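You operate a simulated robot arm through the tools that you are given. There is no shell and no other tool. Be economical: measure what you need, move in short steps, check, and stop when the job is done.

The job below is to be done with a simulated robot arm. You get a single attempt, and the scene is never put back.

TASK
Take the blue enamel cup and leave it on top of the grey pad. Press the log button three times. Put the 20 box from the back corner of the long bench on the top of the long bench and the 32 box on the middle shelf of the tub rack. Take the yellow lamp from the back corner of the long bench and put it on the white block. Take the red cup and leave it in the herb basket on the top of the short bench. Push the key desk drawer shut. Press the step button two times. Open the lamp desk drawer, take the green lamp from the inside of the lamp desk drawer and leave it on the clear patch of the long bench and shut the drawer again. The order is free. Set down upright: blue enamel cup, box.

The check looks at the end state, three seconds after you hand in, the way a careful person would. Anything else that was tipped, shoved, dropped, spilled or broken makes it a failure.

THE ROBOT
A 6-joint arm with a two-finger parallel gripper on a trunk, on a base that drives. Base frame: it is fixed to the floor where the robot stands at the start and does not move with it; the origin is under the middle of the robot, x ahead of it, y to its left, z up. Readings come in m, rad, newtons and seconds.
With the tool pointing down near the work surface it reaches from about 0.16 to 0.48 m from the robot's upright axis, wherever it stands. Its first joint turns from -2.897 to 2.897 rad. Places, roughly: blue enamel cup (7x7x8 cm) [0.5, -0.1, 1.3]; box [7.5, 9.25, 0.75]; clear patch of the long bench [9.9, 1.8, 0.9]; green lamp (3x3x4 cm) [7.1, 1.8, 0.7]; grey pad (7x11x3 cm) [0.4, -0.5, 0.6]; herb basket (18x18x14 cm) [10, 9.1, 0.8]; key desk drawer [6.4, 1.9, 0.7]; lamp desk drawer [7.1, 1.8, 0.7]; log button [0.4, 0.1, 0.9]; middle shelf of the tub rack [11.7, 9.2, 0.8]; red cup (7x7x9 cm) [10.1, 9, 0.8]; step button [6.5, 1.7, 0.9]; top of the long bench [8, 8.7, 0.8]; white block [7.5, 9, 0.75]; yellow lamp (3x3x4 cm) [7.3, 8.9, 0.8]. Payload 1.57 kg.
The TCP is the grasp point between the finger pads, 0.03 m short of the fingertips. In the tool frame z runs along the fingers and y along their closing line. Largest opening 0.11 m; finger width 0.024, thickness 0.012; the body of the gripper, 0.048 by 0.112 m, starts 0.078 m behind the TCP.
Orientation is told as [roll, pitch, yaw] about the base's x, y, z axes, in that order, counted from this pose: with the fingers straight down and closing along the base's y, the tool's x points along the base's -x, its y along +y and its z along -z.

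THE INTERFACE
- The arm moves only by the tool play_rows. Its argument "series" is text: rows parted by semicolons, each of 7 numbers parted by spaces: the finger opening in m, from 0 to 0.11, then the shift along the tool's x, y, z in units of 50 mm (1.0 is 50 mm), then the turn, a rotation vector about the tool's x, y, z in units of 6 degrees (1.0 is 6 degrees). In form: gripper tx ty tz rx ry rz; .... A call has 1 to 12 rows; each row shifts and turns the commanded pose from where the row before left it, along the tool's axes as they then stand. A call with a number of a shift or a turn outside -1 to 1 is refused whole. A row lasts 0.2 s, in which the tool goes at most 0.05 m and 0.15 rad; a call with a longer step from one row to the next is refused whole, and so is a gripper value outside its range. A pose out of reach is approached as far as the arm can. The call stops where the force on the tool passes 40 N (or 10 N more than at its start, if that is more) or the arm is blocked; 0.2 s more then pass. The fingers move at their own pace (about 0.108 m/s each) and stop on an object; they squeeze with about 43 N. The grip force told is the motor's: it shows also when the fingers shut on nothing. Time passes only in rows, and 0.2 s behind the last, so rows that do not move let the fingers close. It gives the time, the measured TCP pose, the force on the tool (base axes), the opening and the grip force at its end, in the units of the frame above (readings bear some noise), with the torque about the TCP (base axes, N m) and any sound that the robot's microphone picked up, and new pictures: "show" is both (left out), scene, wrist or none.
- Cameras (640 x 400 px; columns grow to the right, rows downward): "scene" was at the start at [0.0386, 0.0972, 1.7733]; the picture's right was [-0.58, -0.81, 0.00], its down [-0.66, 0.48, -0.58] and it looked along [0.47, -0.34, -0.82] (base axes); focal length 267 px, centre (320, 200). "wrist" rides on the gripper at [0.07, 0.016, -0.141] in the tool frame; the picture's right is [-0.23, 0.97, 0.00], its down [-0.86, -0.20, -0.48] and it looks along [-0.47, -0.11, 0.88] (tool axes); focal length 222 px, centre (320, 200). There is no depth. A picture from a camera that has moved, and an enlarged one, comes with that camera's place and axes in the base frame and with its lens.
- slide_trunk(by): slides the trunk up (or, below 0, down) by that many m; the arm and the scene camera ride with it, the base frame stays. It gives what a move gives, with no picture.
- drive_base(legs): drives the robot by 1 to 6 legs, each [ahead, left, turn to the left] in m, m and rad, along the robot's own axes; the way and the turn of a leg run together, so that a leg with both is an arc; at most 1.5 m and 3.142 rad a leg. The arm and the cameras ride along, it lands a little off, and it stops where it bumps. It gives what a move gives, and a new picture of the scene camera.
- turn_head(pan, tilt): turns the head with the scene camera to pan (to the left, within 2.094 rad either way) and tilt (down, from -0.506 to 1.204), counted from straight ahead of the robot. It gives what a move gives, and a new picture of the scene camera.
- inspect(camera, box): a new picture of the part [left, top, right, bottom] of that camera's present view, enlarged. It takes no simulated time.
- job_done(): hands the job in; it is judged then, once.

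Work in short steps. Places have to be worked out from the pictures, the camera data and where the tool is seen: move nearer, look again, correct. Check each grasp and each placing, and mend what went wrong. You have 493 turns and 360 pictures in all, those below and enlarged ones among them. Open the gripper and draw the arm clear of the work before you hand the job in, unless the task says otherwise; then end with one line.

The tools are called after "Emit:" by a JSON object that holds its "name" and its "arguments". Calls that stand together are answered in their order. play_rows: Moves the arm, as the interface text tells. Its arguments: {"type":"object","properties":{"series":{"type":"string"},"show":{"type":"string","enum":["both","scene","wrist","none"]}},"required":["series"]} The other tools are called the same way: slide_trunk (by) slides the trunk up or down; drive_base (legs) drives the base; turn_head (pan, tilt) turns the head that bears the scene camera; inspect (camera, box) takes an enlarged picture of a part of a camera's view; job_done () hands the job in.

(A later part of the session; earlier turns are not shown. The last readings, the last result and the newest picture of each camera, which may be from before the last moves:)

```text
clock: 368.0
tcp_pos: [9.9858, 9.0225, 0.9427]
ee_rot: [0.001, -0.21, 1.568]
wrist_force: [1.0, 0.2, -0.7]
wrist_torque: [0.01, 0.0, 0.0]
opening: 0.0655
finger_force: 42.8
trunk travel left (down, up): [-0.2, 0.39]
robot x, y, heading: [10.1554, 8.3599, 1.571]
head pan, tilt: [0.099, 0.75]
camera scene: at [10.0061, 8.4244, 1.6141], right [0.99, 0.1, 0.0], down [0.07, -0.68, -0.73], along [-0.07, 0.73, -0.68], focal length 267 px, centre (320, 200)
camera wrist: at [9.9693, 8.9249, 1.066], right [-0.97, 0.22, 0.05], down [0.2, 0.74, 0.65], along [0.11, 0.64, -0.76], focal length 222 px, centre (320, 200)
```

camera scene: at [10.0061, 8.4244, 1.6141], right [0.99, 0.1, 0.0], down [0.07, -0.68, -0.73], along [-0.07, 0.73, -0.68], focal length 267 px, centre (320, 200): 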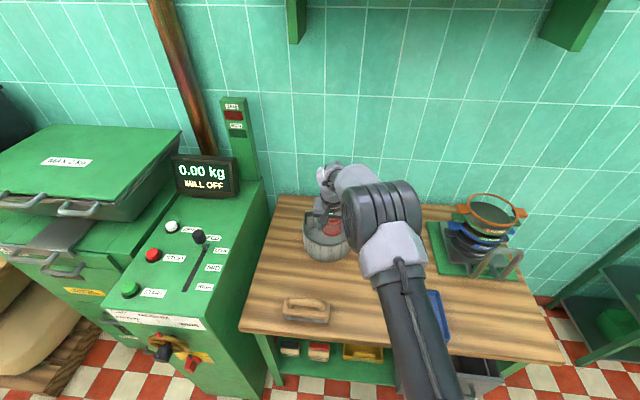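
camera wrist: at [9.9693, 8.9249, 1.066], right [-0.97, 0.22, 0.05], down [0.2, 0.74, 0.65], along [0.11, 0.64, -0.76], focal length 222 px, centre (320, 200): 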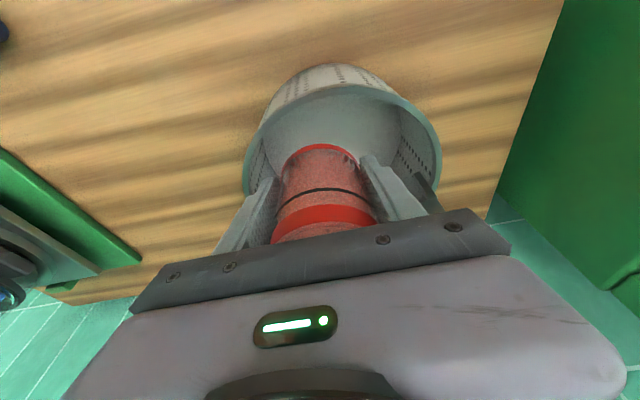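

Good; shift 8 mm toward −x and lower 5 cm more.

Emit:
{"name": "play_rows", "arguments": {"series": "0.05 -0.1 0.16 0.03 0 0 0;0.05 0.1 0 0.49 0 0 0;0.05 0.1 0 0.49 0 0 0;0.05 0 0 0 0 0 0", "show": "wrist"}}

```text
clock: 369.0
tcp_pos: [9.977, 9.0282, 0.8916]
ee_rot: [0.001, -0.211, 1.569]
wrist_force: [0.7, -0.6, 0.6]
wrist_torque: [0.0, 0.01, -0.01]
opening: 0.0657
finger_force: 42.7
trunk travel left (down, up): [-0.2, 0.39]
robot x, y, heading: [10.1537, 8.3594, 1.568]
head pan, tilt: [0.099, 0.75]
camera wrist: at [9.9606, 8.9305, 1.0144], right [-0.97, 0.22, 0.05], down [0.2, 0.74, 0.65], along [0.11, 0.64, -0.76], focal length 222 px, centre (320, 200)
```

wrist: 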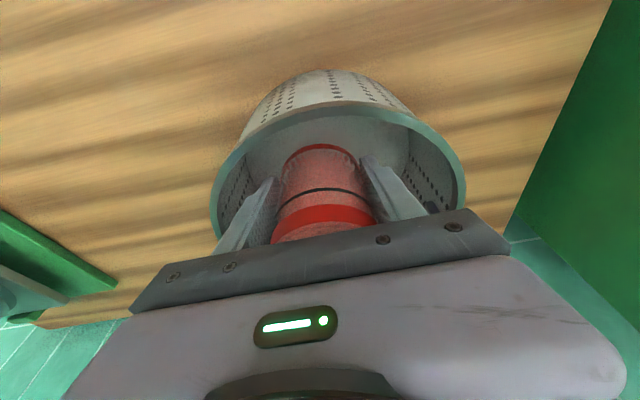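

Well inside. Lower in small steps to contact.

Emit:
{"name": "play_rows", "arguments": {"series": "0.05 0.04 0 0.2 0 0 0;0.05 0.03 0 0.15 0 0 0;0.05 0.02 0 0.1 0 0 0;0.05 0.02 0 0.1 0 0 0;0.05 0.012 0 0.06 0 0 0;0.05 0.012 0 0.06 0 0 0;0.05 0 0 0 0 0 0", "show": "wrist"}}

```text
clock: 370.6
tcp_pos: [9.9779, 9.0276, 0.8577]
ee_rot: [0.0, -0.209, 1.568]
wrist_force: [0.1, 0.2, 0.1]
wrist_torque: [-0.04, 0.01, 0.02]
opening: 0.0657
finger_force: 43.3
trunk travel left (down, up): [-0.2, 0.39]
robot x, y, heading: [10.1515, 8.3687, 1.576]
head pan, tilt: [0.099, 0.75]
camera wrist: at [9.9616, 8.9295, 0.9806], right [-0.97, 0.22, 0.05], down [0.2, 0.74, 0.65], along [0.11, 0.64, -0.76], focal length 222 px, centre (320, 200)
```

wrist: 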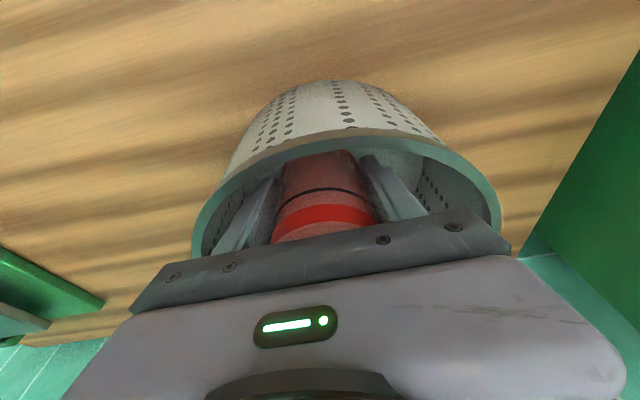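

Emit:
{"name": "play_rows", "arguments": {"series": "0.05 0.012 0 0.06 0 0 0;0.05 0.012 0 0.06 0 0 0;0.05 0.012 0 0.06 0 0 0;0.05 0.012 0 0.06 0 0 0;0.05 0 0 0 0 0 0", "show": "none"}}

```text
clock: 371.8
tcp_pos: [9.9758, 9.028, 0.8443]
ee_rot: [0.001, -0.209, 1.57]
wrist_force: [0.3, 0.0, -0.2]
wrist_torque: [-0.01, -0.01, 0.02]
opening: 0.0658
finger_force: 42.8
trunk travel left (down, up): [-0.2, 0.39]
robot x, y, heading: [10.1539, 8.3644, 1.573]
head pan, tilt: [0.099, 0.75]
```

Emit:
{"name": "play_rows", "arguments": {"series": "0.05 0.01 0 0.04 0 0 0;0.05 0.01 0 0.04 0 0 0;0.05 0.01 0 0.04 0 0 0;0.05 0.01 0 0.04 0 0 0;0.05 0 0 0 0 0 0", "show": "wrist"}}

```text
clock: 373.0
tcp_pos: [9.9762, 9.0277, 0.8399]
ee_rot: [0.004, -0.215, 1.568]
wrist_force: [-0.2, 6.1, 29.4]
wrist_torque: [0.18, -0.16, 0.11]
opening: 0.0659
finger_force: 43.0
trunk travel left (down, up): [-0.2, 0.39]
robot x, y, heading: [10.1563, 8.3619, 1.57]
head pan, tilt: [0.099, 0.75]
camera wrist: at [9.9617, 8.9289, 0.9623], right [-0.97, 0.22, 0.05], down [0.2, 0.73, 0.65], along [0.11, 0.64, -0.76], focal length 222 px, centre (320, 200)
```

wrist: 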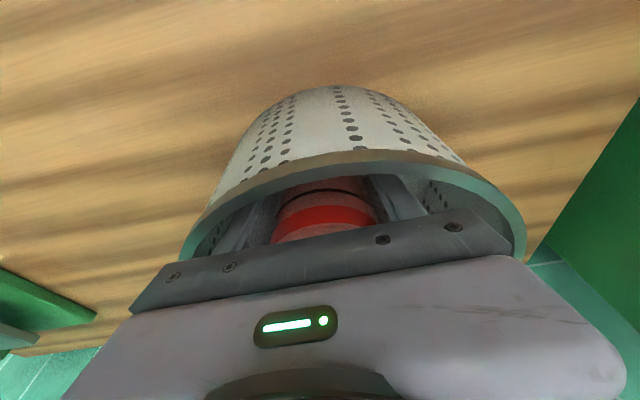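

Contact with the basket floor. Relieve, release to 0.085, and lift.

Emit:
{"name": "play_rows", "arguments": {"series": "0.05 -0.012 0 -0.06 0 0 0;0.082 0 0 0 0 0 0;0.082 0 0 0 0 0 0;0.082 0 0 0 0 0 0", "show": "none"}}

Emit:
{"name": "play_rows", "arguments": {"series": "0.082 -0.06 0 -0.3 0 0 0;0.082 -0.12 0 -0.6 0 0 0;0.082 -0.2 0 -0.97 0 0 0;0.082 -0.2 0 -0.97 0 0 0;0.082 -0.2 0 -0.97 0 0 0;0.082 0 0 0 0 0 0", "show": "wrist"}}

```text
clock: 374.0
tcp_pos: [9.976, 9.0269, 0.8389]
ee_rot: [0.002, -0.208, 1.568]
wrist_force: [0.3, 0.2, 0.9]
wrist_torque: [0.02, -0.03, -0.02]
opening: 0.0824
finger_force: 0.1
trunk travel left (down, up): [-0.2, 0.39]
robot x, y, heading: [10.1558, 8.3639, 1.567]
head pan, tilt: [0.099, 0.75]
```

```text
clock: 375.4
tcp_pos: [9.9781, 9.0274, 1.036]
ee_rot: [0.001, -0.21, 1.569]
wrist_force: [-0.4, -0.8, 0.1]
wrist_torque: [0.0, 0.02, 0.03]
opening: 0.0819
finger_force: 0.0
trunk travel left (down, up): [-0.2, 0.39]
robot x, y, heading: [10.1554, 8.3607, 1.57]
head pan, tilt: [0.099, 0.75]
camera wrist: at [9.9614, 8.9291, 1.1598], right [-0.97, 0.22, 0.05], down [0.2, 0.74, 0.65], along [0.11, 0.64, -0.76], focal length 222 px, centre (320, 200)
```

wrist: 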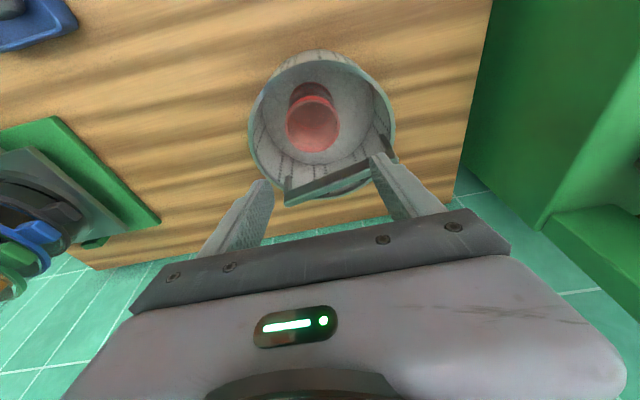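

Red cup stands in the basket. Back off, raise trunk, go left to the long bench (front y≈8.45, x 7.2–8.8).

Emit:
{"name": "drive_base", "arguments": {"legs": [[-0.6, 0, 0], [0, 1.2, 0], [0, 1.2, 0]]}}

Emit:
{"name": "slide_trunk", "arguments": {"by": 0.2}}

Emit:
{"name": "turn_head", "arguments": {"pan": 0.2, "tilt": 0.6}}

Emit:
{"name": "play_rows", "arguments": {"series": "0.05 0 0 0 0 0 0;0.05 0 0 0 0 0 0", "show": "scene"}}

```text
clock: 390.3
tcp_pos: [7.5602, 8.3708, 1.0348]
ee_rot: [0.001, -0.212, 1.581]
wrist_force: [0.5, 0.5, 0.4]
wrist_torque: [-0.02, -0.05, -0.01]
opening: 0.082
finger_force: 0.1
trunk travel left (down, up): [-0.2, 0.39]
robot x, y, heading: [7.7423, 7.7088, 1.581]
head pan, tilt: [0.099, 0.75]
camera scene: at [7.5964, 7.77, 1.6141], right [0.99, 0.11, 0.0], down [0.08, -0.68, -0.73], along [-0.08, 0.73, -0.68], focal length 267 px, centre (320, 200)
```

scene: 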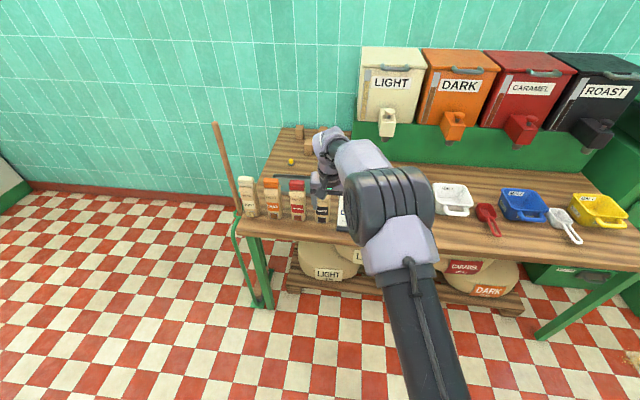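

```text
clock: 392.4
tcp_pos: [7.559, 8.3721, 1.2356]
ee_rot: [0.003, -0.209, 1.581]
wrist_force: [0.2, 0.1, -0.1]
wrist_torque: [-0.01, 0.0, 0.01]
opening: 0.0821
finger_force: 0.1
trunk travel left (down, up): [-0.4, 0.19]
robot x, y, heading: [7.7465, 7.7059, 1.581]
head pan, tilt: [0.099, 0.75]
```

```text
clock: 393.1
tcp_pos: [7.5587, 8.3715, 1.2363]
ee_rot: [0.003, -0.209, 1.581]
wrist_force: [-0.9, 0.2, -0.4]
wrist_torque: [0.02, -0.03, 0.04]
opening: 0.0819
finger_force: 0.1
trunk travel left (down, up): [-0.4, 0.19]
robot x, y, heading: [7.7449, 7.7092, 1.586]
head pan, tilt: [0.201, 0.6]
camera scene: at [7.5873, 7.774, 1.8269], right [0.98, 0.21, 0.0], down [0.12, -0.55, -0.82], along [-0.18, 0.81, -0.57], focal length 267 px, centre (320, 200)
```

scene: 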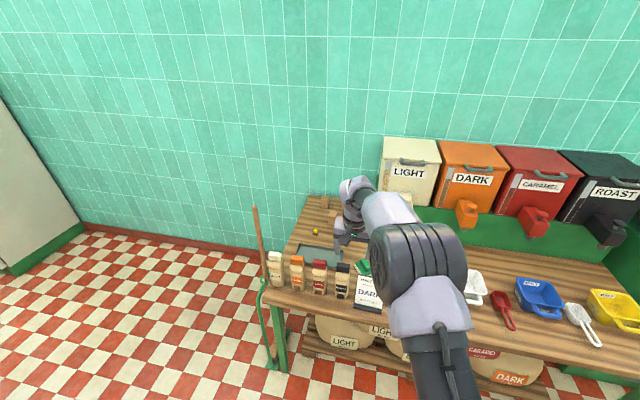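

```text
clock: 393.8
tcp_pos: [7.559, 8.3717, 1.2359]
ee_rot: [0.001, -0.21, 1.582]
wrist_force: [-0.4, 0.1, 0.8]
wrist_torque: [0.01, -0.02, 0.0]
opening: 0.0499
finger_force: 0.0
trunk travel left (down, up): [-0.4, 0.19]
robot x, y, heading: [7.7437, 7.7092, 1.59]
head pan, tilt: [0.201, 0.6]
camera scene: at [7.5873, 7.774, 1.827], right [0.98, 0.21, 0.0], down [0.12, -0.55, -0.83], along [-0.18, 0.81, -0.56], focal length 267 px, centre (320, 200)
```

scene: 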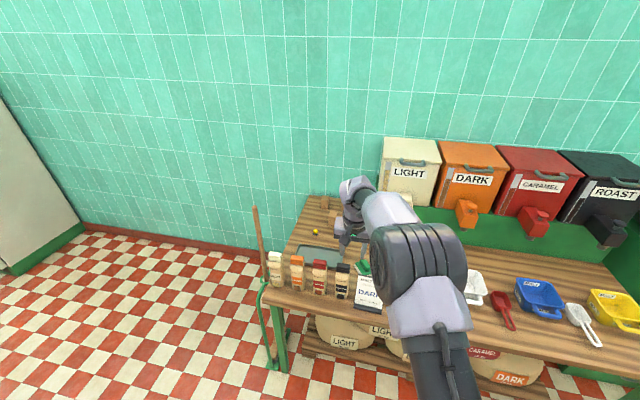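

The arm blocks the corner; pull it in and to the right.

Emit:
{"name": "play_rows", "arguments": {"series": "0 0 -0.95 0 0 0 0;0 0 -0.95 0 0 0 0;0 0 -0.95 0 0 0 0;0 0 -0.95 0 0 0 0;0 0.95 0 -0.2 0 0 0;0 0.95 0 -0.2 0 0 0;0 0.95 0 -0.2 0 0 0;0 0.95 0 -0.2 0 0 0;0 0.95 0 -0.2 0 0 0;0 0 0 0 0 0 0", "show": "scene"}}

Emit:
{"name": "inspect", "arguments": {"camera": "scene", "box": [250, 180, 410, 280]}}

```text
clock: 395.9
tcp_pos: [7.7545, 8.1346, 1.2345]
ee_rot: [-0.001, -0.208, 1.581]
wrist_force: [0.2, 1.2, 0.0]
wrist_torque: [-0.01, 0.02, 0.0]
opening: 0.0004
finger_force: 21.3
trunk travel left (down, up): [-0.4, 0.19]
robot x, y, heading: [7.7436, 7.7126, 1.592]
head pan, tilt: [0.201, 0.6]
camera scene: at [7.5873, 7.7757, 1.8269], right [0.98, 0.21, 0.0], down [0.12, -0.55, -0.82], along [-0.18, 0.81, -0.57], focal length 267 px, centre (320, 200)
```

scene: 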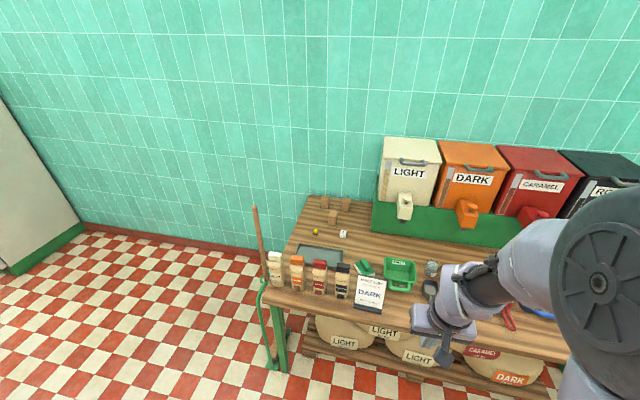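

```text
4.00 times, centred on (330, 230) of scene
camera zoom: at [7.5873, 7.7757, 1.8269], right [0.98, 0.21, 0.0], down [0.12, -0.55, -0.82], along [-0.18, 0.81, -0.57], focal length 1067 px, centre (280, 80)
```

zoom: 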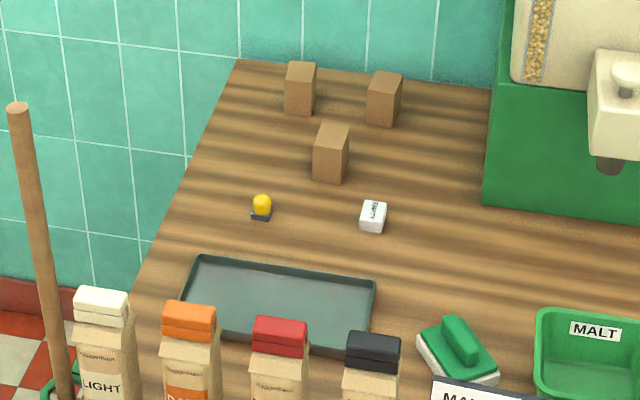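

Three brown boxes (labels not on the visible faces), the yellow lamp, and the white block. I drive round to the left end to see the other faces.

Emit:
{"name": "drive_base", "arguments": {"legs": [[-0.15, 1.0, 0], [0.75, 0, 0]]}}

Emit:
{"name": "turn_head", "arguments": {"pan": -0.75, "tilt": 0.7}}

Emit:
{"name": "play_rows", "arguments": {"series": "0 0 0 0 0 0 0;0 0 0 0 0 0 0", "show": "scene"}}

```text
clock: 405.0
tcp_pos: [6.726, 8.7273, 1.2357]
ee_rot: [0.001, -0.211, 1.587]
wrist_force: [0.0, 0.6, 0.2]
wrist_torque: [-0.03, 0.01, 0.0]
opening: 0.0
finger_force: 21.2
trunk travel left (down, up): [-0.4, 0.19]
robot x, y, heading: [6.7174, 8.3033, 1.593]
head pan, tilt: [0.201, 0.6]
camera scene: at [6.56, 8.3671, 1.8269], right [0.98, 0.22, 0.0], down [0.12, -0.55, -0.82], along [-0.18, 0.81, -0.57], focal length 267 px, centre (320, 200)
```

scene: 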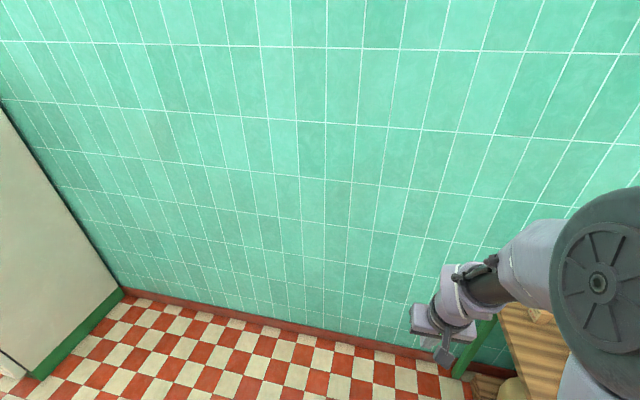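

```text
clock: 406.2
tcp_pos: [6.7261, 8.7263, 1.2339]
ee_rot: [0.002, -0.21, 1.586]
wrist_force: [0.0, -0.4, -0.1]
wrist_torque: [-0.01, -0.02, 0.02]
opening: 0.0001
finger_force: 21.1
trunk travel left (down, up): [-0.4, 0.19]
robot x, y, heading: [6.7173, 8.3036, 1.591]
head pan, tilt: [-0.75, 0.7]
camera scene: at [6.636, 8.3436, 1.8183], right [0.75, -0.67, 0.0], down [-0.43, -0.48, -0.77], along [0.51, 0.57, -0.64], focal length 267 px, centre (320, 200)
```

scene: 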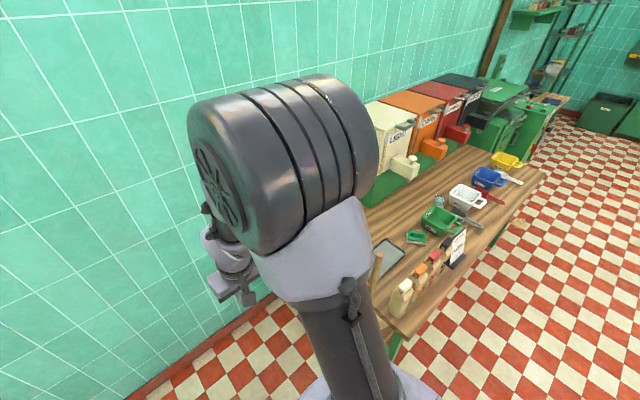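

```text
clock: 406.8
tcp_pos: [6.7267, 8.7267, 1.2342]
ee_rot: [0.0, -0.209, 1.587]
wrist_force: [-0.1, -0.5, 0.6]
wrist_torque: [-0.01, -0.01, -0.01]
opening: 0.0
finger_force: 20.8
trunk travel left (down, up): [-0.4, 0.19]
robot x, y, heading: [6.7169, 8.3025, 1.586]
head pan, tilt: [-0.75, 0.7]
camera scene: at [6.6361, 8.3436, 1.8183], right [0.74, -0.67, 0.0], down [-0.43, -0.48, -0.76], along [0.51, 0.57, -0.64], focal length 267 px, centre (320, 200)
```

scene: 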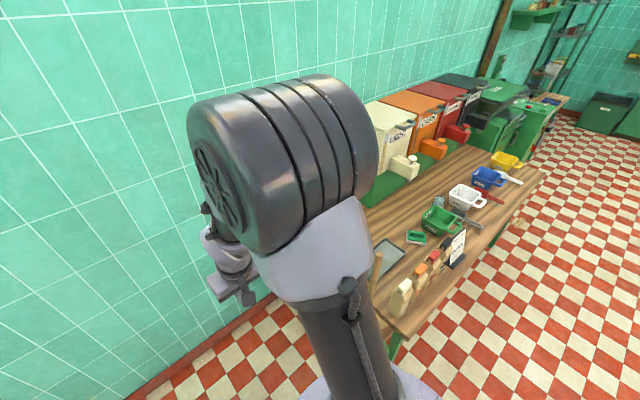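

The elbow blocks the view; reposition to (6.55,8.8) and face +x, keeping clear of the broom.

Emit:
{"name": "drive_base", "arguments": {"legs": [[0.35, 0.2, 0], [0, 0, -1.5]]}}

Emit:
{"name": "turn_head", "arguments": {"pan": 0.2, "tilt": 0.75}}

Emit:
{"name": "play_rows", "arguments": {"series": "0 0 0 0 0 0 0;0 0 0 0 0 0 0", "show": "scene"}}

```text
clock: 413.0
tcp_pos: [6.9341, 8.6736, 1.234]
ee_rot: [0.002, -0.21, 0.09]
wrist_force: [0.3, 0.0, -0.5]
wrist_torque: [0.0, -0.01, -0.06]
opening: 0.0002
finger_force: 21.0
trunk travel left (down, up): [-0.4, 0.19]
robot x, y, heading: [6.5099, 8.6507, 0.093]
head pan, tilt: [-0.75, 0.7]
camera scene: at [6.5453, 8.7334, 1.8183], right [-0.61, -0.79, 0.0], down [-0.51, 0.39, -0.76], along [0.61, -0.47, -0.64], focal length 267 px, centre (320, 200)
```

scene: 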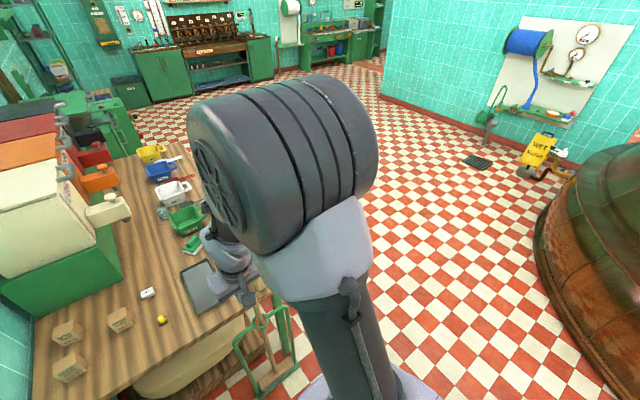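

```text
clock: 414.2
tcp_pos: [6.9342, 8.6735, 1.2356]
ee_rot: [0.002, -0.209, 0.088]
wrist_force: [-0.6, -0.5, -0.5]
wrist_torque: [-0.02, -0.04, -0.02]
opening: 0.0
finger_force: 21.4
trunk travel left (down, up): [-0.4, 0.19]
robot x, y, heading: [6.5128, 8.6463, 0.093]
head pan, tilt: [0.201, 0.75]
camera scene: at [6.5573, 8.8094, 1.8141], right [0.29, -0.96, 0.0], down [-0.65, -0.2, -0.73], along [0.7, 0.21, -0.68], focal length 267 px, centre (320, 200)
```

scene: 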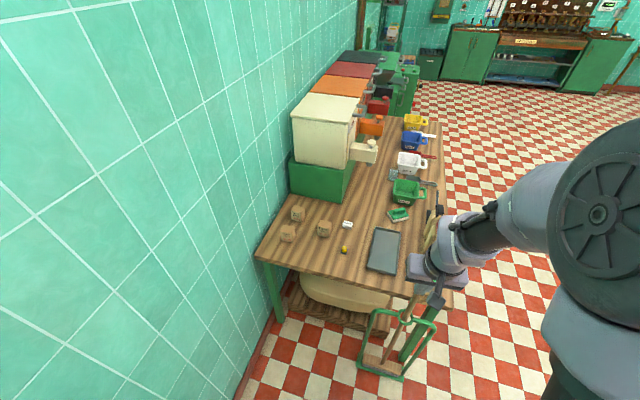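

```text
clock: 414.8
tcp_pos: [6.9336, 8.6733, 1.2349]
ee_rot: [0.002, -0.209, 0.089]
wrist_force: [-0.7, 0.2, 0.5]
wrist_torque: [0.0, -0.03, -0.01]
opening: 0.0
finger_force: 21.7
trunk travel left (down, up): [-0.4, 0.19]
robot x, y, heading: [6.5147, 8.6481, 0.097]
head pan, tilt: [0.201, 0.75]
camera scene: at [6.5573, 8.8094, 1.8141], right [0.29, -0.96, 0.0], down [-0.65, -0.2, -0.73], along [0.7, 0.21, -0.68], focal length 267 px, centre (320, 200)
```

scene: 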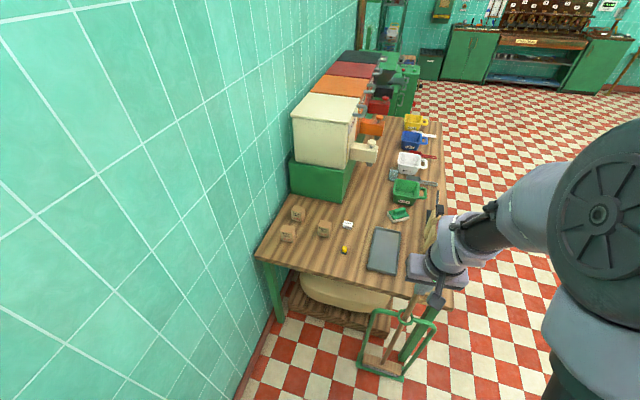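

Boxes' left faces now in view; zoom in.

Emit:
{"name": "inspect", "arguments": {"camera": "scene", "box": [260, 190, 372, 260]}}

```text
5.71 times, centred on (316, 225) of scene
camera zoom: at [6.5573, 8.8094, 1.8141], right [0.29, -0.96, 0.0], down [-0.65, -0.2, -0.73], along [0.7, 0.21, -0.68], focal length 1525 px, centre (343, 57)
```

zoom: 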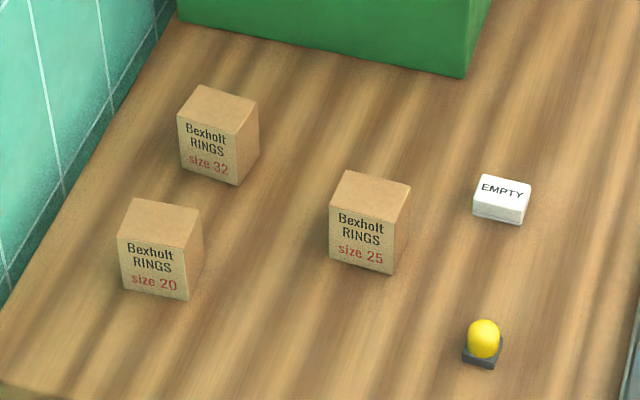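

Labels: 20 = back-left box A (7.308,9.194), 32 = back-right B (7.446,9.19), 25 = C. Lamp (7.307,8.912), white block top (7.466,8.93,0.812), bench ≈0.78. I'll work from this left end. Move to base (6.83,8.93), heading 0.

Emit:
{"name": "drive_base", "arguments": {"legs": [[0, 0, -0.097], [0.31, 0.28, 0]]}}

Emit:
{"name": "slide_trunk", "arguments": {"by": -0.2}}

Emit:
{"name": "play_rows", "arguments": {"series": "0.06 -0.6 0 0.1 0 0 0;0.06 0 0 0 0 0 0;0.06 0 0 0 0 0 0", "show": "both"}}

```text
clock: 417.9
tcp_pos: [7.2415, 8.9169, 1.2345]
ee_rot: [0.002, -0.209, -0.009]
wrist_force: [-0.8, 0.1, -0.4]
wrist_torque: [-0.02, -0.01, 0.0]
opening: 0.0003
finger_force: 21.7
trunk travel left (down, up): [-0.4, 0.19]
robot x, y, heading: [6.8166, 8.9316, -0.005]
head pan, tilt: [0.201, 0.75]
camera scene: at [6.8804, 9.0889, 1.814], right [0.2, -0.98, 0.0], down [-0.67, -0.13, -0.73], along [0.72, 0.14, -0.68], focal length 267 px, centre (320, 200)
```

scene: 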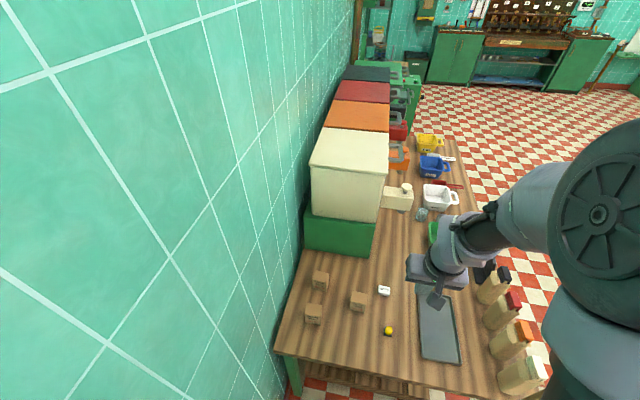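

```text
clock: 420.1
tcp_pos: [7.241, 8.9163, 1.0351]
ee_rot: [0.002, -0.21, -0.007]
wrist_force: [-0.5, -0.7, -0.4]
wrist_torque: [-0.02, -0.02, 0.03]
opening: 0.0
finger_force: 21.3
trunk travel left (down, up): [-0.2, 0.39]
robot x, y, heading: [6.8177, 8.9333, -0.004]
head pan, tilt: [0.201, 0.75]
```

```text
clock: 420.9
tcp_pos: [7.2709, 8.9162, 1.0357]
ee_rot: [0.001, -0.21, -0.009]
wrist_force: [0.0, 1.1, -0.1]
wrist_torque: [0.0, 0.01, -0.02]
opening: 0.06
finger_force: 0.0
trunk travel left (down, up): [-0.2, 0.39]
robot x, y, heading: [6.8161, 8.9297, -0.007]
head pan, tilt: [0.201, 0.75]
camera scene: at [6.88, 9.0884, 1.6141], right [0.2, -0.98, 0.0], down [-0.67, -0.13, -0.73], along [0.72, 0.14, -0.68], focal length 267 px, centre (320, 200)
camera wrist: at [7.1753, 8.9335, 1.1595], right [0.23, 0.97, 0.05], down [0.74, -0.21, 0.65], along [0.64, -0.11, -0.76], focal length 222 px, centre (320, 200)
```

scene: 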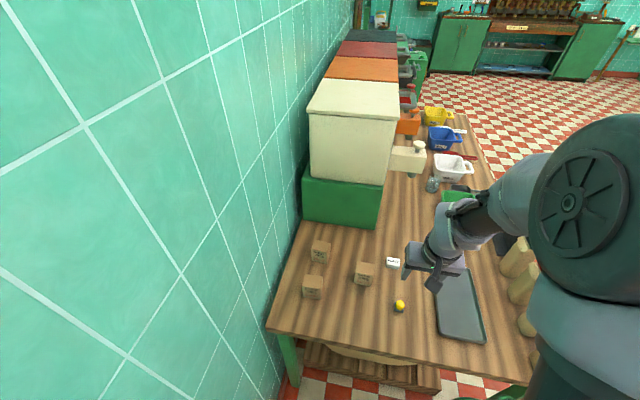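
wrist: 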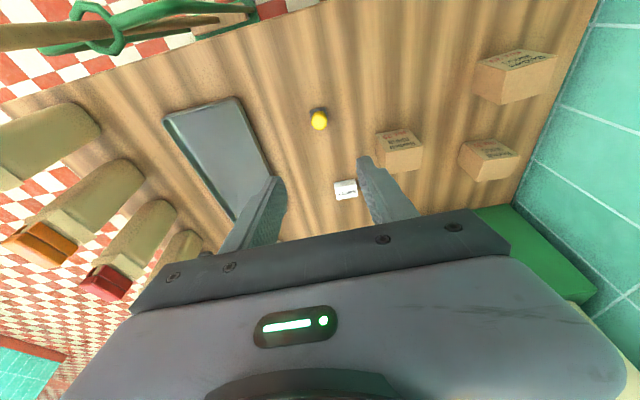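

Lamp confirmed at (7.307,8.917). Descend to just above it.

Emit:
{"name": "play_rows", "arguments": {"series": "0.06 -0.4 0 0.8 0 0 0;0.06 0.08 0 0.85 0 0 0;0.06 0.17 0 0.85 0 0 0;0.06 0.17 0 0.85 0 0 0;0.06 0 0 0 0 0 0", "show": "wrist"}}

```text
clock: 422.1
tcp_pos: [7.3049, 8.9167, 0.8699]
ee_rot: [0.0, -0.21, -0.008]
wrist_force: [-0.1, 0.2, -0.5]
wrist_torque: [0.03, -0.03, -0.02]
opening: 0.06
finger_force: 0.0
trunk travel left (down, up): [-0.2, 0.39]
robot x, y, heading: [6.8146, 8.9316, -0.003]
head pan, tilt: [0.201, 0.75]
camera wrist: at [7.2075, 8.9338, 0.9938], right [0.23, 0.97, 0.05], down [0.74, -0.21, 0.65], along [0.64, -0.11, -0.76], focal length 222 px, centre (320, 200)
```

wrist: 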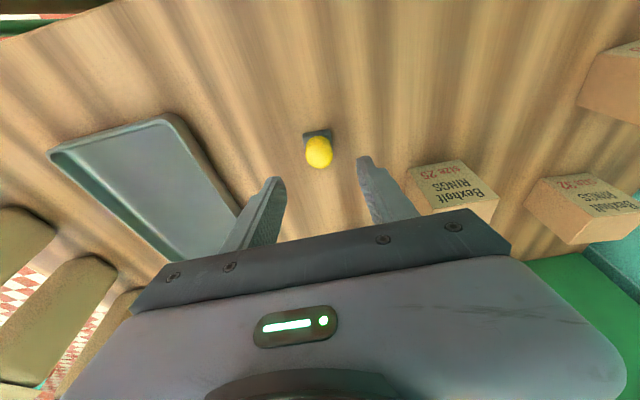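

Aligned. Descend 4.5 cm and close.

Emit:
{"name": "play_rows", "arguments": {"series": "0.06 0.1 0.04 0.44 0 0 0;0.06 0.09 0 0.42 0 0 0;0.06 0 0 0 0 0 0", "show": "wrist"}}

```text
clock: 422.9
tcp_pos: [7.3053, 8.9197, 0.8333]
ee_rot: [0.002, -0.208, -0.011]
wrist_force: [0.1, -0.7, -0.1]
wrist_torque: [0.0, 0.03, -0.03]
opening: 0.0601
finger_force: 0.0
out of reach, approached as far as the arm can: row 2
trunk travel left (down, up): [-0.2, 0.39]
robot x, y, heading: [6.8188, 8.9325, -0.006]
head pan, tilt: [0.201, 0.75]
camera wrist: at [7.2085, 8.9358, 0.958], right [0.23, 0.97, 0.05], down [0.74, -0.21, 0.64], along [0.64, -0.11, -0.76], focal length 222 px, centre (320, 200)
```

wrist: 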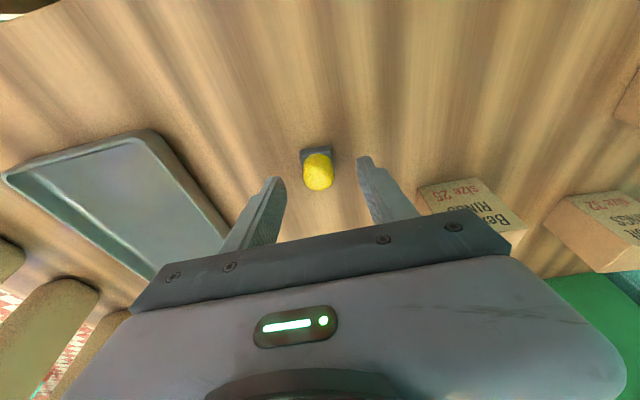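

Arm limit reached; lower the last 1.2 cm with the trunk, then close.

Emit:
{"name": "slide_trunk", "arguments": {"by": -0.012}}

Emit:
{"name": "play_rows", "arguments": {"series": "0 0 0 0 0 0 0;0 0 0 0 0 0 0;0 0 0 0 0 0 0", "show": "wrist"}}

```text
clock: 423.5
tcp_pos: [7.3048, 8.9202, 0.8232]
ee_rot: [0.002, -0.209, -0.009]
wrist_force: [0.0, -0.6, 1.3]
wrist_torque: [-0.01, -0.05, -0.01]
opening: 0.06
finger_force: 0.0
trunk travel left (down, up): [-0.188, 0.402]
robot x, y, heading: [6.8205, 8.9325, -0.006]
head pan, tilt: [0.201, 0.75]
```

```text
clock: 424.3
tcp_pos: [7.3044, 8.9195, 0.8228]
ee_rot: [0.001, -0.21, -0.007]
wrist_force: [-0.4, 0.0, -0.1]
wrist_torque: [0.04, 0.03, 0.0]
opening: 0.0268
finger_force: 37.7
trunk travel left (down, up): [-0.188, 0.402]
robot x, y, heading: [6.8161, 8.9319, -0.002]
head pan, tilt: [0.201, 0.75]
camera wrist: at [7.2085, 8.9358, 0.9462], right [0.23, 0.97, 0.05], down [0.74, -0.21, 0.64], along [0.64, -0.11, -0.76], focal length 222 px, centre (320, 200)
```

wrist: 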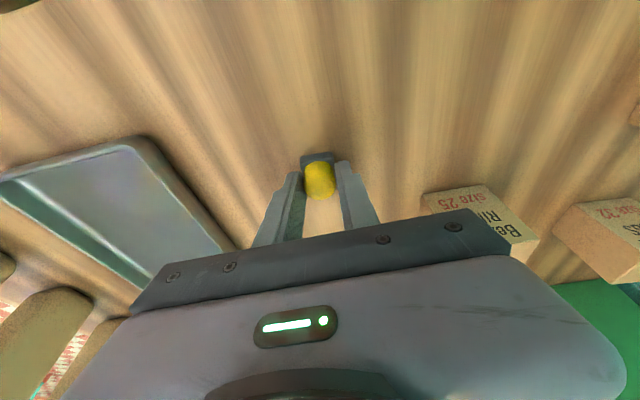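

Lamp gripped. Lift 10 cm by trunk and look at the white block.

Emit:
{"name": "slide_trunk", "arguments": {"by": 0.1}}

Emit:
{"name": "play_rows", "arguments": {"series": "0 -0.7 0 0.15 0 0 0;0 0 0 0 0 0 0", "show": "wrist"}}

Emit:
{"name": "inspect", "arguments": {"camera": "wrist", "box": [240, 100, 440, 225]}}

```text
clock: 425.6
tcp_pos: [7.305, 8.9181, 0.9229]
ee_rot: [0.001, -0.207, -0.009]
wrist_force: [-0.1, 0.3, 0.3]
wrist_torque: [0.01, 0.02, -0.01]
opening: 0.0265
finger_force: 37.4
trunk travel left (down, up): [-0.288, 0.302]
robot x, y, heading: [6.8195, 8.9287, -0.006]
head pan, tilt: [0.201, 0.75]
```

```text
clock: 426.2
tcp_pos: [7.3392, 8.9193, 0.9226]
ee_rot: [0.002, -0.21, -0.008]
wrist_force: [-0.1, -0.1, 0.2]
wrist_torque: [0.03, -0.01, -0.02]
opening: 0.0266
finger_force: 36.9
trunk travel left (down, up): [-0.288, 0.302]
robot x, y, heading: [6.8196, 8.9298, -0.004]
head pan, tilt: [0.201, 0.75]
camera wrist: at [7.2435, 8.9357, 1.0468], right [0.23, 0.97, 0.05], down [0.74, -0.21, 0.64], along [0.64, -0.11, -0.76], focal length 222 px, centre (320, 200)
```

wrist: 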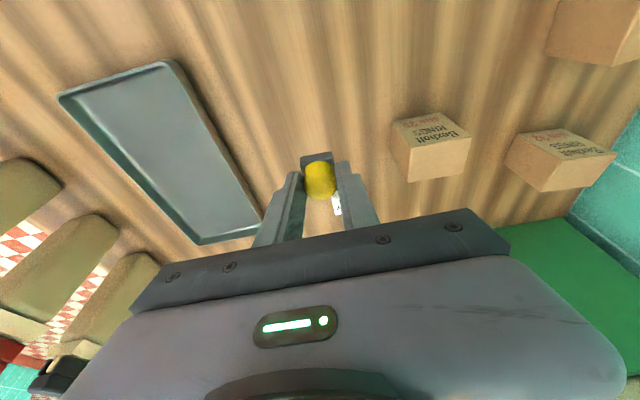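

```text
3.20 times, centred on (340, 162) of wrist
camera zoom: at [7.2435, 8.9357, 1.0468], right [0.23, 0.97, 0.05], down [0.74, -0.21, 0.64], along [0.64, -0.11, -0.76], focal length 711 px, centre (256, 320)
```

zoom: 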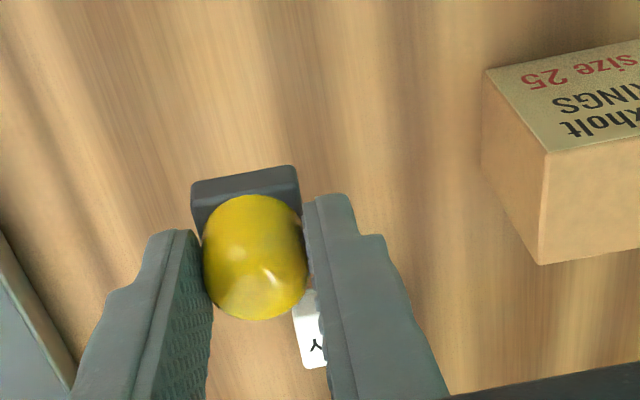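

Look at the block with the scene camera.

Emit:
{"name": "inspect", "arguments": {"camera": "scene", "box": [300, 200, 460, 300]}}

```text
4.00 times, centred on (380, 250) of scene
camera zoom: at [6.8791, 9.0884, 1.7021], right [0.2, -0.98, 0.0], down [-0.67, -0.13, -0.73], along [0.72, 0.14, -0.68], focal length 1067 px, centre (80, 0)
```

zoom: 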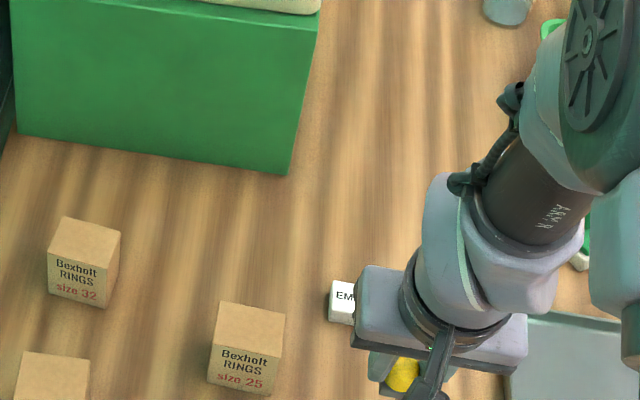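

Block ≈(7.465,8.938). Move forward 12 cm and slightly left at this height, then check from the wrist view.

Emit:
{"name": "play_rows", "arguments": {"series": "0 -0.78 0.13 0.166 0 0 0;0 -0.78 0.13 0.166 0 0 0;0 -0.78 0.13 0.166 0 0 0;0 0 0 0 0 0 0", "show": "wrist"}}

Emit:
{"name": "inspect", "arguments": {"camera": "wrist", "box": [220, 60, 420, 185]}}

```text
clock: 427.2
tcp_pos: [7.4613, 8.9377, 0.9207]
ee_rot: [0.002, -0.208, -0.009]
wrist_force: [1.0, -0.3, -1.0]
wrist_torque: [0.0, -0.02, 0.0]
opening: 0.0266
finger_force: 37.1
trunk travel left (down, up): [-0.288, 0.302]
robot x, y, heading: [6.8186, 8.9343, -0.002]
head pan, tilt: [0.201, 0.75]
camera wrist: at [7.3641, 8.9541, 1.0451], right [0.23, 0.97, 0.05], down [0.74, -0.21, 0.64], along [0.64, -0.11, -0.76], focal length 222 px, centre (320, 200)
```

wrist: 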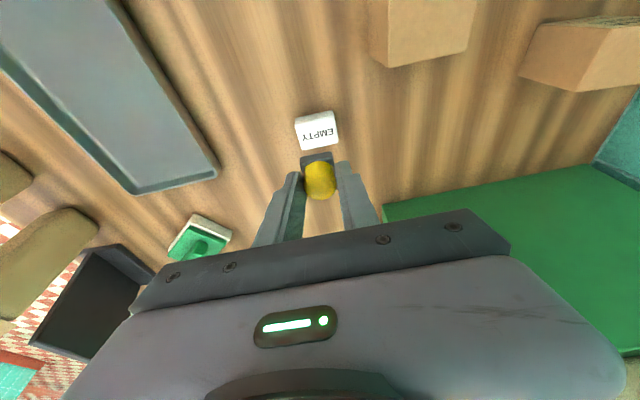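

```text
3.20 times, centred on (320, 122) of wrist
camera zoom: at [7.3641, 8.9541, 1.0451], right [0.23, 0.97, 0.05], down [0.74, -0.21, 0.64], along [0.64, -0.11, -0.76], focal length 711 px, centre (320, 448)
```

zoom: 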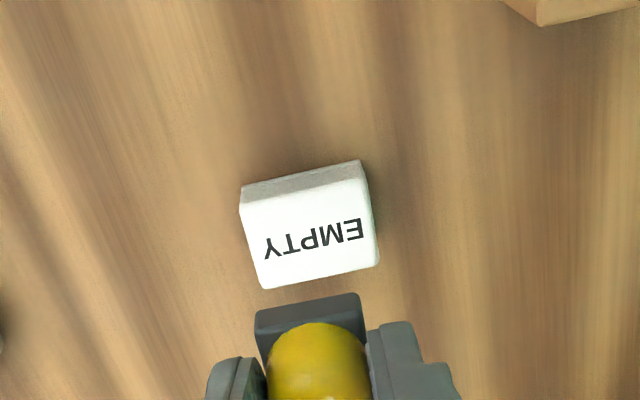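

Lamp is 5 mm short of the block centre in x, y is right. Nudge 5 mm forward and lower with the trunk.

Emit:
{"name": "play_rows", "arguments": {"series": "0 -0.1 0 0.02 0 0 0;0 0 0 0 0 0 0", "show": "none"}}

Emit:
{"name": "slide_trunk", "arguments": {"by": -0.06}}

Emit:
{"name": "inspect", "arguments": {"camera": "wrist", "box": [220, 100, 420, 225]}}

```text
clock: 427.8
tcp_pos: [7.4642, 8.937, 0.9214]
ee_rot: [0.002, -0.207, -0.009]
wrist_force: [0.2, 0.9, -0.2]
wrist_torque: [0.02, 0.03, 0.0]
opening: 0.0266
finger_force: 37.5
trunk travel left (down, up): [-0.288, 0.302]
robot x, y, heading: [6.8168, 8.932, 0.0]
head pan, tilt: [0.201, 0.75]
```

```text
clock: 428.8
tcp_pos: [7.4669, 8.9374, 0.8607]
ee_rot: [0.002, -0.209, -0.009]
wrist_force: [-0.8, 0.2, -0.5]
wrist_torque: [-0.03, 0.02, -0.03]
opening: 0.0264
finger_force: 37.5
trunk travel left (down, up): [-0.228, 0.362]
robot x, y, heading: [6.8171, 8.9292, -0.003]
head pan, tilt: [0.201, 0.75]
```

```text
3.20 times, centred on (320, 162) of wrist
camera zoom: at [7.3695, 8.9538, 0.9854], right [0.23, 0.97, 0.05], down [0.74, -0.21, 0.64], along [0.64, -0.11, -0.76], focal length 711 px, centre (320, 320)
```

zoom: 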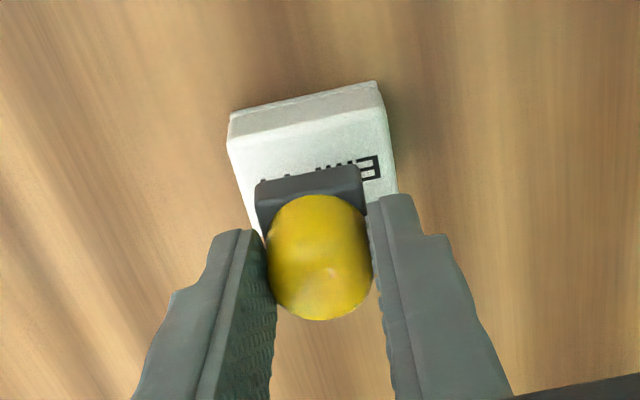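

Lower in small trunk steps, watching force.

Emit:
{"name": "slide_trunk", "arguments": {"by": -0.01}}

Emit:
{"name": "inspect", "arguments": {"camera": "wrist", "box": [220, 100, 420, 225]}}

```text
clock: 429.4
tcp_pos: [7.4662, 8.9375, 0.8511]
ee_rot: [0.001, -0.207, -0.008]
wrist_force: [0.2, 0.1, 0.1]
wrist_torque: [0.02, 0.0, -0.02]
opening: 0.0266
finger_force: 37.3
trunk travel left (down, up): [-0.218, 0.372]
robot x, y, heading: [6.8211, 8.9314, -0.004]
head pan, tilt: [0.201, 0.75]
```

```text
3.20 times, centred on (320, 162) of wrist
camera zoom: at [7.3695, 8.9538, 0.9752], right [0.23, 0.97, 0.05], down [0.74, -0.21, 0.64], along [0.64, -0.11, -0.76], focal length 711 px, centre (320, 320)
```

zoom: 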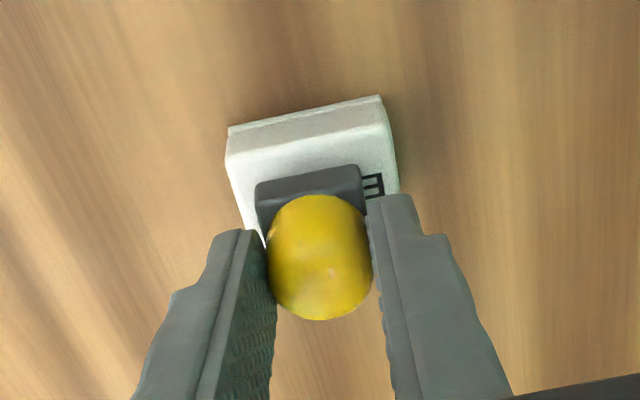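

Emit:
{"name": "slide_trunk", "arguments": {"by": -0.006}}

Emit:
{"name": "slide_trunk", "arguments": {"by": -0.004}}

```text
clock: 429.9
tcp_pos: [7.4659, 8.9372, 0.8458]
ee_rot: [0.0, -0.208, -0.008]
wrist_force: [0.1, -0.6, -0.7]
wrist_torque: [0.02, -0.02, 0.0]
opening: 0.0266
finger_force: 37.7
trunk travel left (down, up): [-0.212, 0.378]
robot x, y, heading: [6.8166, 8.9307, -0.007]
head pan, tilt: [0.201, 0.75]
```

```text
clock: 430.5
tcp_pos: [7.4652, 8.9371, 0.8424]
ee_rot: [0.002, -0.213, -0.008]
wrist_force: [0.1, -0.4, 20.7]
wrist_torque: [-0.04, -0.04, 0.0]
opening: 0.0265
finger_force: 37.3
trunk travel left (down, up): [-0.208, 0.382]
robot x, y, heading: [6.816, 8.9285, -0.003]
head pan, tilt: [0.201, 0.75]
```

Contact on the block (20 N). Relieve 2 mm and check the view before releasing.

Emit:
{"name": "slide_trunk", "arguments": {"by": 0.002}}

Emit:
{"name": "inspect", "arguments": {"camera": "wrist", "box": [220, 100, 420, 225]}}

```text
clock: 431.0
tcp_pos: [7.4667, 8.9374, 0.8439]
ee_rot: [0.002, -0.212, -0.009]
wrist_force: [3.7, 0.5, 13.4]
wrist_torque: [0.0, -0.18, -0.03]
opening: 0.0264
finger_force: 37.6
trunk travel left (down, up): [-0.21, 0.38]
robot x, y, heading: [6.8206, 8.931, -0.003]
head pan, tilt: [0.201, 0.75]
```

```text
3.20 times, centred on (320, 162) of wrist
camera zoom: at [7.3691, 8.9538, 0.9677], right [0.23, 0.97, 0.05], down [0.74, -0.21, 0.65], along [0.64, -0.11, -0.76], focal length 711 px, centre (320, 320)
```

zoom: 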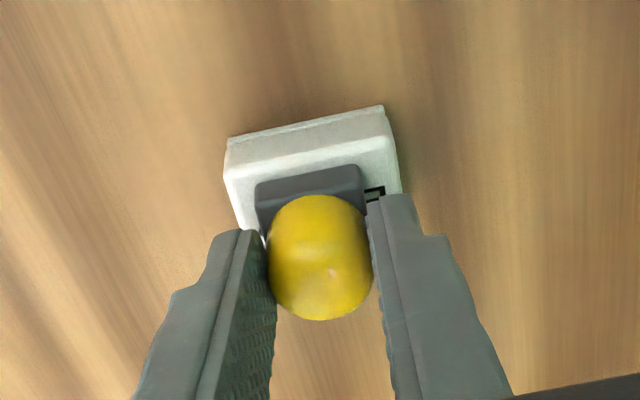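

Lamp sits on the block, ~4 mm off centre: stable. Release and lift.

Emit:
{"name": "play_rows", "arguments": {"series": "0.05 0 0 0 0 0 0;0.05 0 0 0 0 0 0;0.05 0 0 0 0 0 0", "show": "none"}}

Emit:
{"name": "slide_trunk", "arguments": {"by": 0.12}}

Emit:
{"name": "inspect", "arguments": {"camera": "wrist", "box": [0, 0, 640, 400]}}

```text
clock: 431.8
tcp_pos: [7.4659, 8.9375, 0.8431]
ee_rot: [0.002, -0.209, -0.008]
wrist_force: [0.1, 0.0, -0.6]
wrist_torque: [0.0, 0.0, -0.01]
opening: 0.0502
finger_force: 0.1
trunk travel left (down, up): [-0.21, 0.38]
robot x, y, heading: [6.8156, 8.9351, -0.005]
head pan, tilt: [0.201, 0.75]
```

```text
clock: 433.3
tcp_pos: [7.4662, 8.9376, 0.962]
ee_rot: [0.001, -0.207, -0.009]
wrist_force: [-0.3, -0.3, -0.8]
wrist_torque: [0.03, -0.01, 0.01]
opening: 0.05
finger_force: 0.0
trunk travel left (down, up): [-0.33, 0.26]
robot x, y, heading: [6.8177, 8.9332, 0.001]
head pan, tilt: [0.201, 0.75]
```

```text
1.00 times, centred on (320, 200) of wrist (not enlarged: the box is as wide or as high as the picture)
camera zoom: at [7.3696, 8.9538, 1.087], right [0.23, 0.97, 0.05], down [0.74, -0.21, 0.64], along [0.64, -0.11, -0.76], focal length 222 px, centre (320, 200)
```

zoom: 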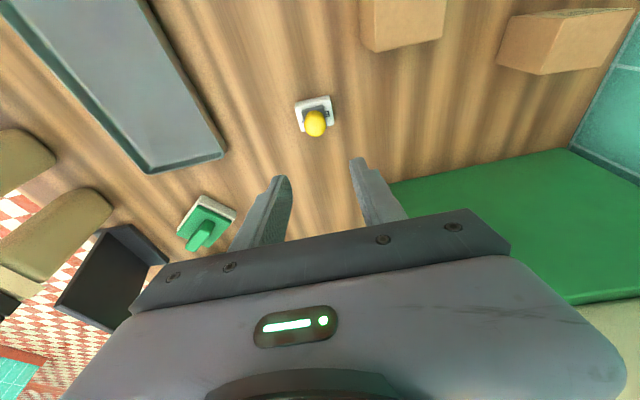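

Lamp on block. Next box 20: retract to x≈7.28, move the base 0.11 left and the arm sideways to y≈9.19.

Emit:
{"name": "play_rows", "arguments": {"series": "0.09 0.95 0 -0.2 0 0 0;0.09 0.95 0 -0.2 0 0 0;0.09 0.95 0 -0.2 0 0 0;0.09 0.7 0 -0.15 0 0 0;0.09 0 0 0 0 0 0", "show": "none"}}

Emit:
{"name": "drive_base", "arguments": {"legs": [[0, 0.11, 0.005]]}}

Emit:
{"name": "play_rows", "arguments": {"series": "0.09 0 0.95 0 0 0 0;0.09 0 0.95 0 0 0 0;0.09 0 0.95 0 0 0 0;0.09 0 0 0 0 0 0", "show": "wrist"}}

```text
clock: 434.5
tcp_pos: [7.2843, 8.9368, 0.9631]
ee_rot: [0.002, -0.208, -0.008]
wrist_force: [-0.1, 0.4, 0.3]
wrist_torque: [0.0, -0.01, 0.04]
opening: 0.0901
finger_force: 0.1
trunk travel left (down, up): [-0.33, 0.26]
robot x, y, heading: [6.8213, 8.9342, -0.004]
head pan, tilt: [0.201, 0.75]
```

```text
clock: 435.7
tcp_pos: [7.2837, 9.0482, 0.9626]
ee_rot: [0.003, -0.208, -0.001]
wrist_force: [0.5, -1.0, 0.5]
wrist_torque: [0.02, -0.01, 0.04]
opening: 0.0901
finger_force: 0.1
trunk travel left (down, up): [-0.33, 0.26]
robot x, y, heading: [6.8208, 9.0407, -0.002]
head pan, tilt: [0.201, 0.75]
camera scene: at [6.8786, 9.1974, 1.7441], right [0.2, -0.98, 0.0], down [-0.67, -0.14, -0.73], along [0.72, 0.15, -0.68], focal length 267 px, centre (320, 200)
```

scene: 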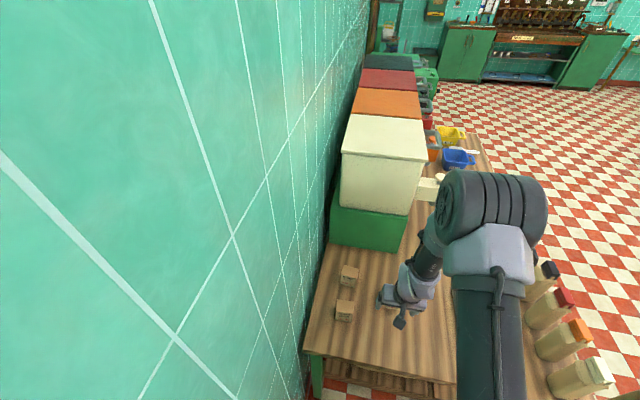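

```text
clock: 436.7
tcp_pos: [7.285, 9.1907, 0.9618]
ee_rot: [0.003, -0.208, -0.001]
wrist_force: [-0.1, 0.0, -0.4]
wrist_torque: [-0.02, -0.04, 0.01]
opening: 0.09
finger_force: 0.1
trunk travel left (down, up): [-0.33, 0.26]
robot x, y, heading: [6.8189, 9.0405, 0.004]
head pan, tilt: [0.201, 0.75]
camera wrist: at [7.1878, 9.2067, 1.0865], right [0.22, 0.97, 0.05], down [0.74, -0.2, 0.64], along [0.64, -0.11, -0.76], focal length 222 px, centre (320, 200)
```

wrist: 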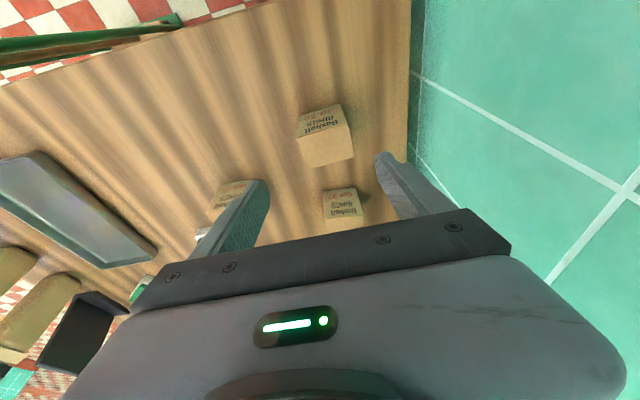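

Box 20 confirmed at (7.307,9.199). Align and lower with the trunk in two stages.

Emit:
{"name": "play_rows", "arguments": {"series": "0.09 -0.43 0.15 0.09 0 0 0;0.09 0 0 0 0 0 0", "show": "none"}}

Emit:
{"name": "slide_trunk", "arguments": {"by": -0.08}}

Emit:
{"name": "inspect", "arguments": {"camera": "wrist", "box": [160, 60, 480, 260]}}

```text
clock: 437.3
tcp_pos: [7.306, 9.1973, 0.9632]
ee_rot: [0.002, -0.209, -0.001]
wrist_force: [-0.2, -0.4, -0.2]
wrist_torque: [-0.04, -0.01, 0.01]
opening: 0.0899
finger_force: 0.0
trunk travel left (down, up): [-0.33, 0.26]
robot x, y, heading: [6.8169, 9.042, 0.003]
head pan, tilt: [0.201, 0.75]
```

```text
clock: 438.4
tcp_pos: [7.305, 9.1988, 0.8828]
ee_rot: [0.001, -0.21, -0.002]
wrist_force: [-0.2, 0.2, 0.2]
wrist_torque: [-0.01, 0.02, -0.04]
opening: 0.0899
finger_force: 0.0
trunk travel left (down, up): [-0.25, 0.34]
robot x, y, heading: [6.8188, 9.0414, 0.005]
head pan, tilt: [0.201, 0.75]
```

```text
2.00 times, centred on (320, 160) of wrist
camera zoom: at [7.2084, 9.2136, 1.0071], right [0.22, 0.97, 0.05], down [0.74, -0.2, 0.64], along [0.64, -0.11, -0.76], focal length 444 px, centre (320, 280)
```

zoom: 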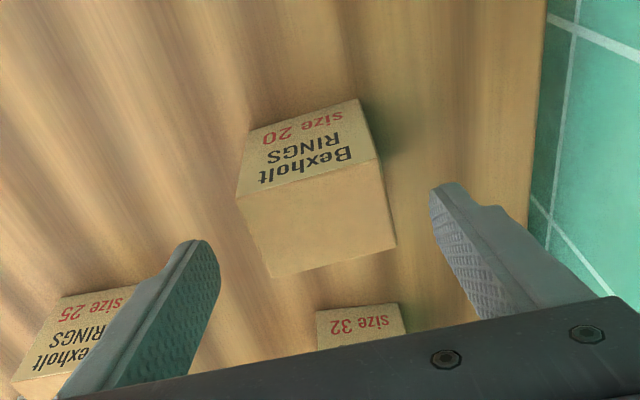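

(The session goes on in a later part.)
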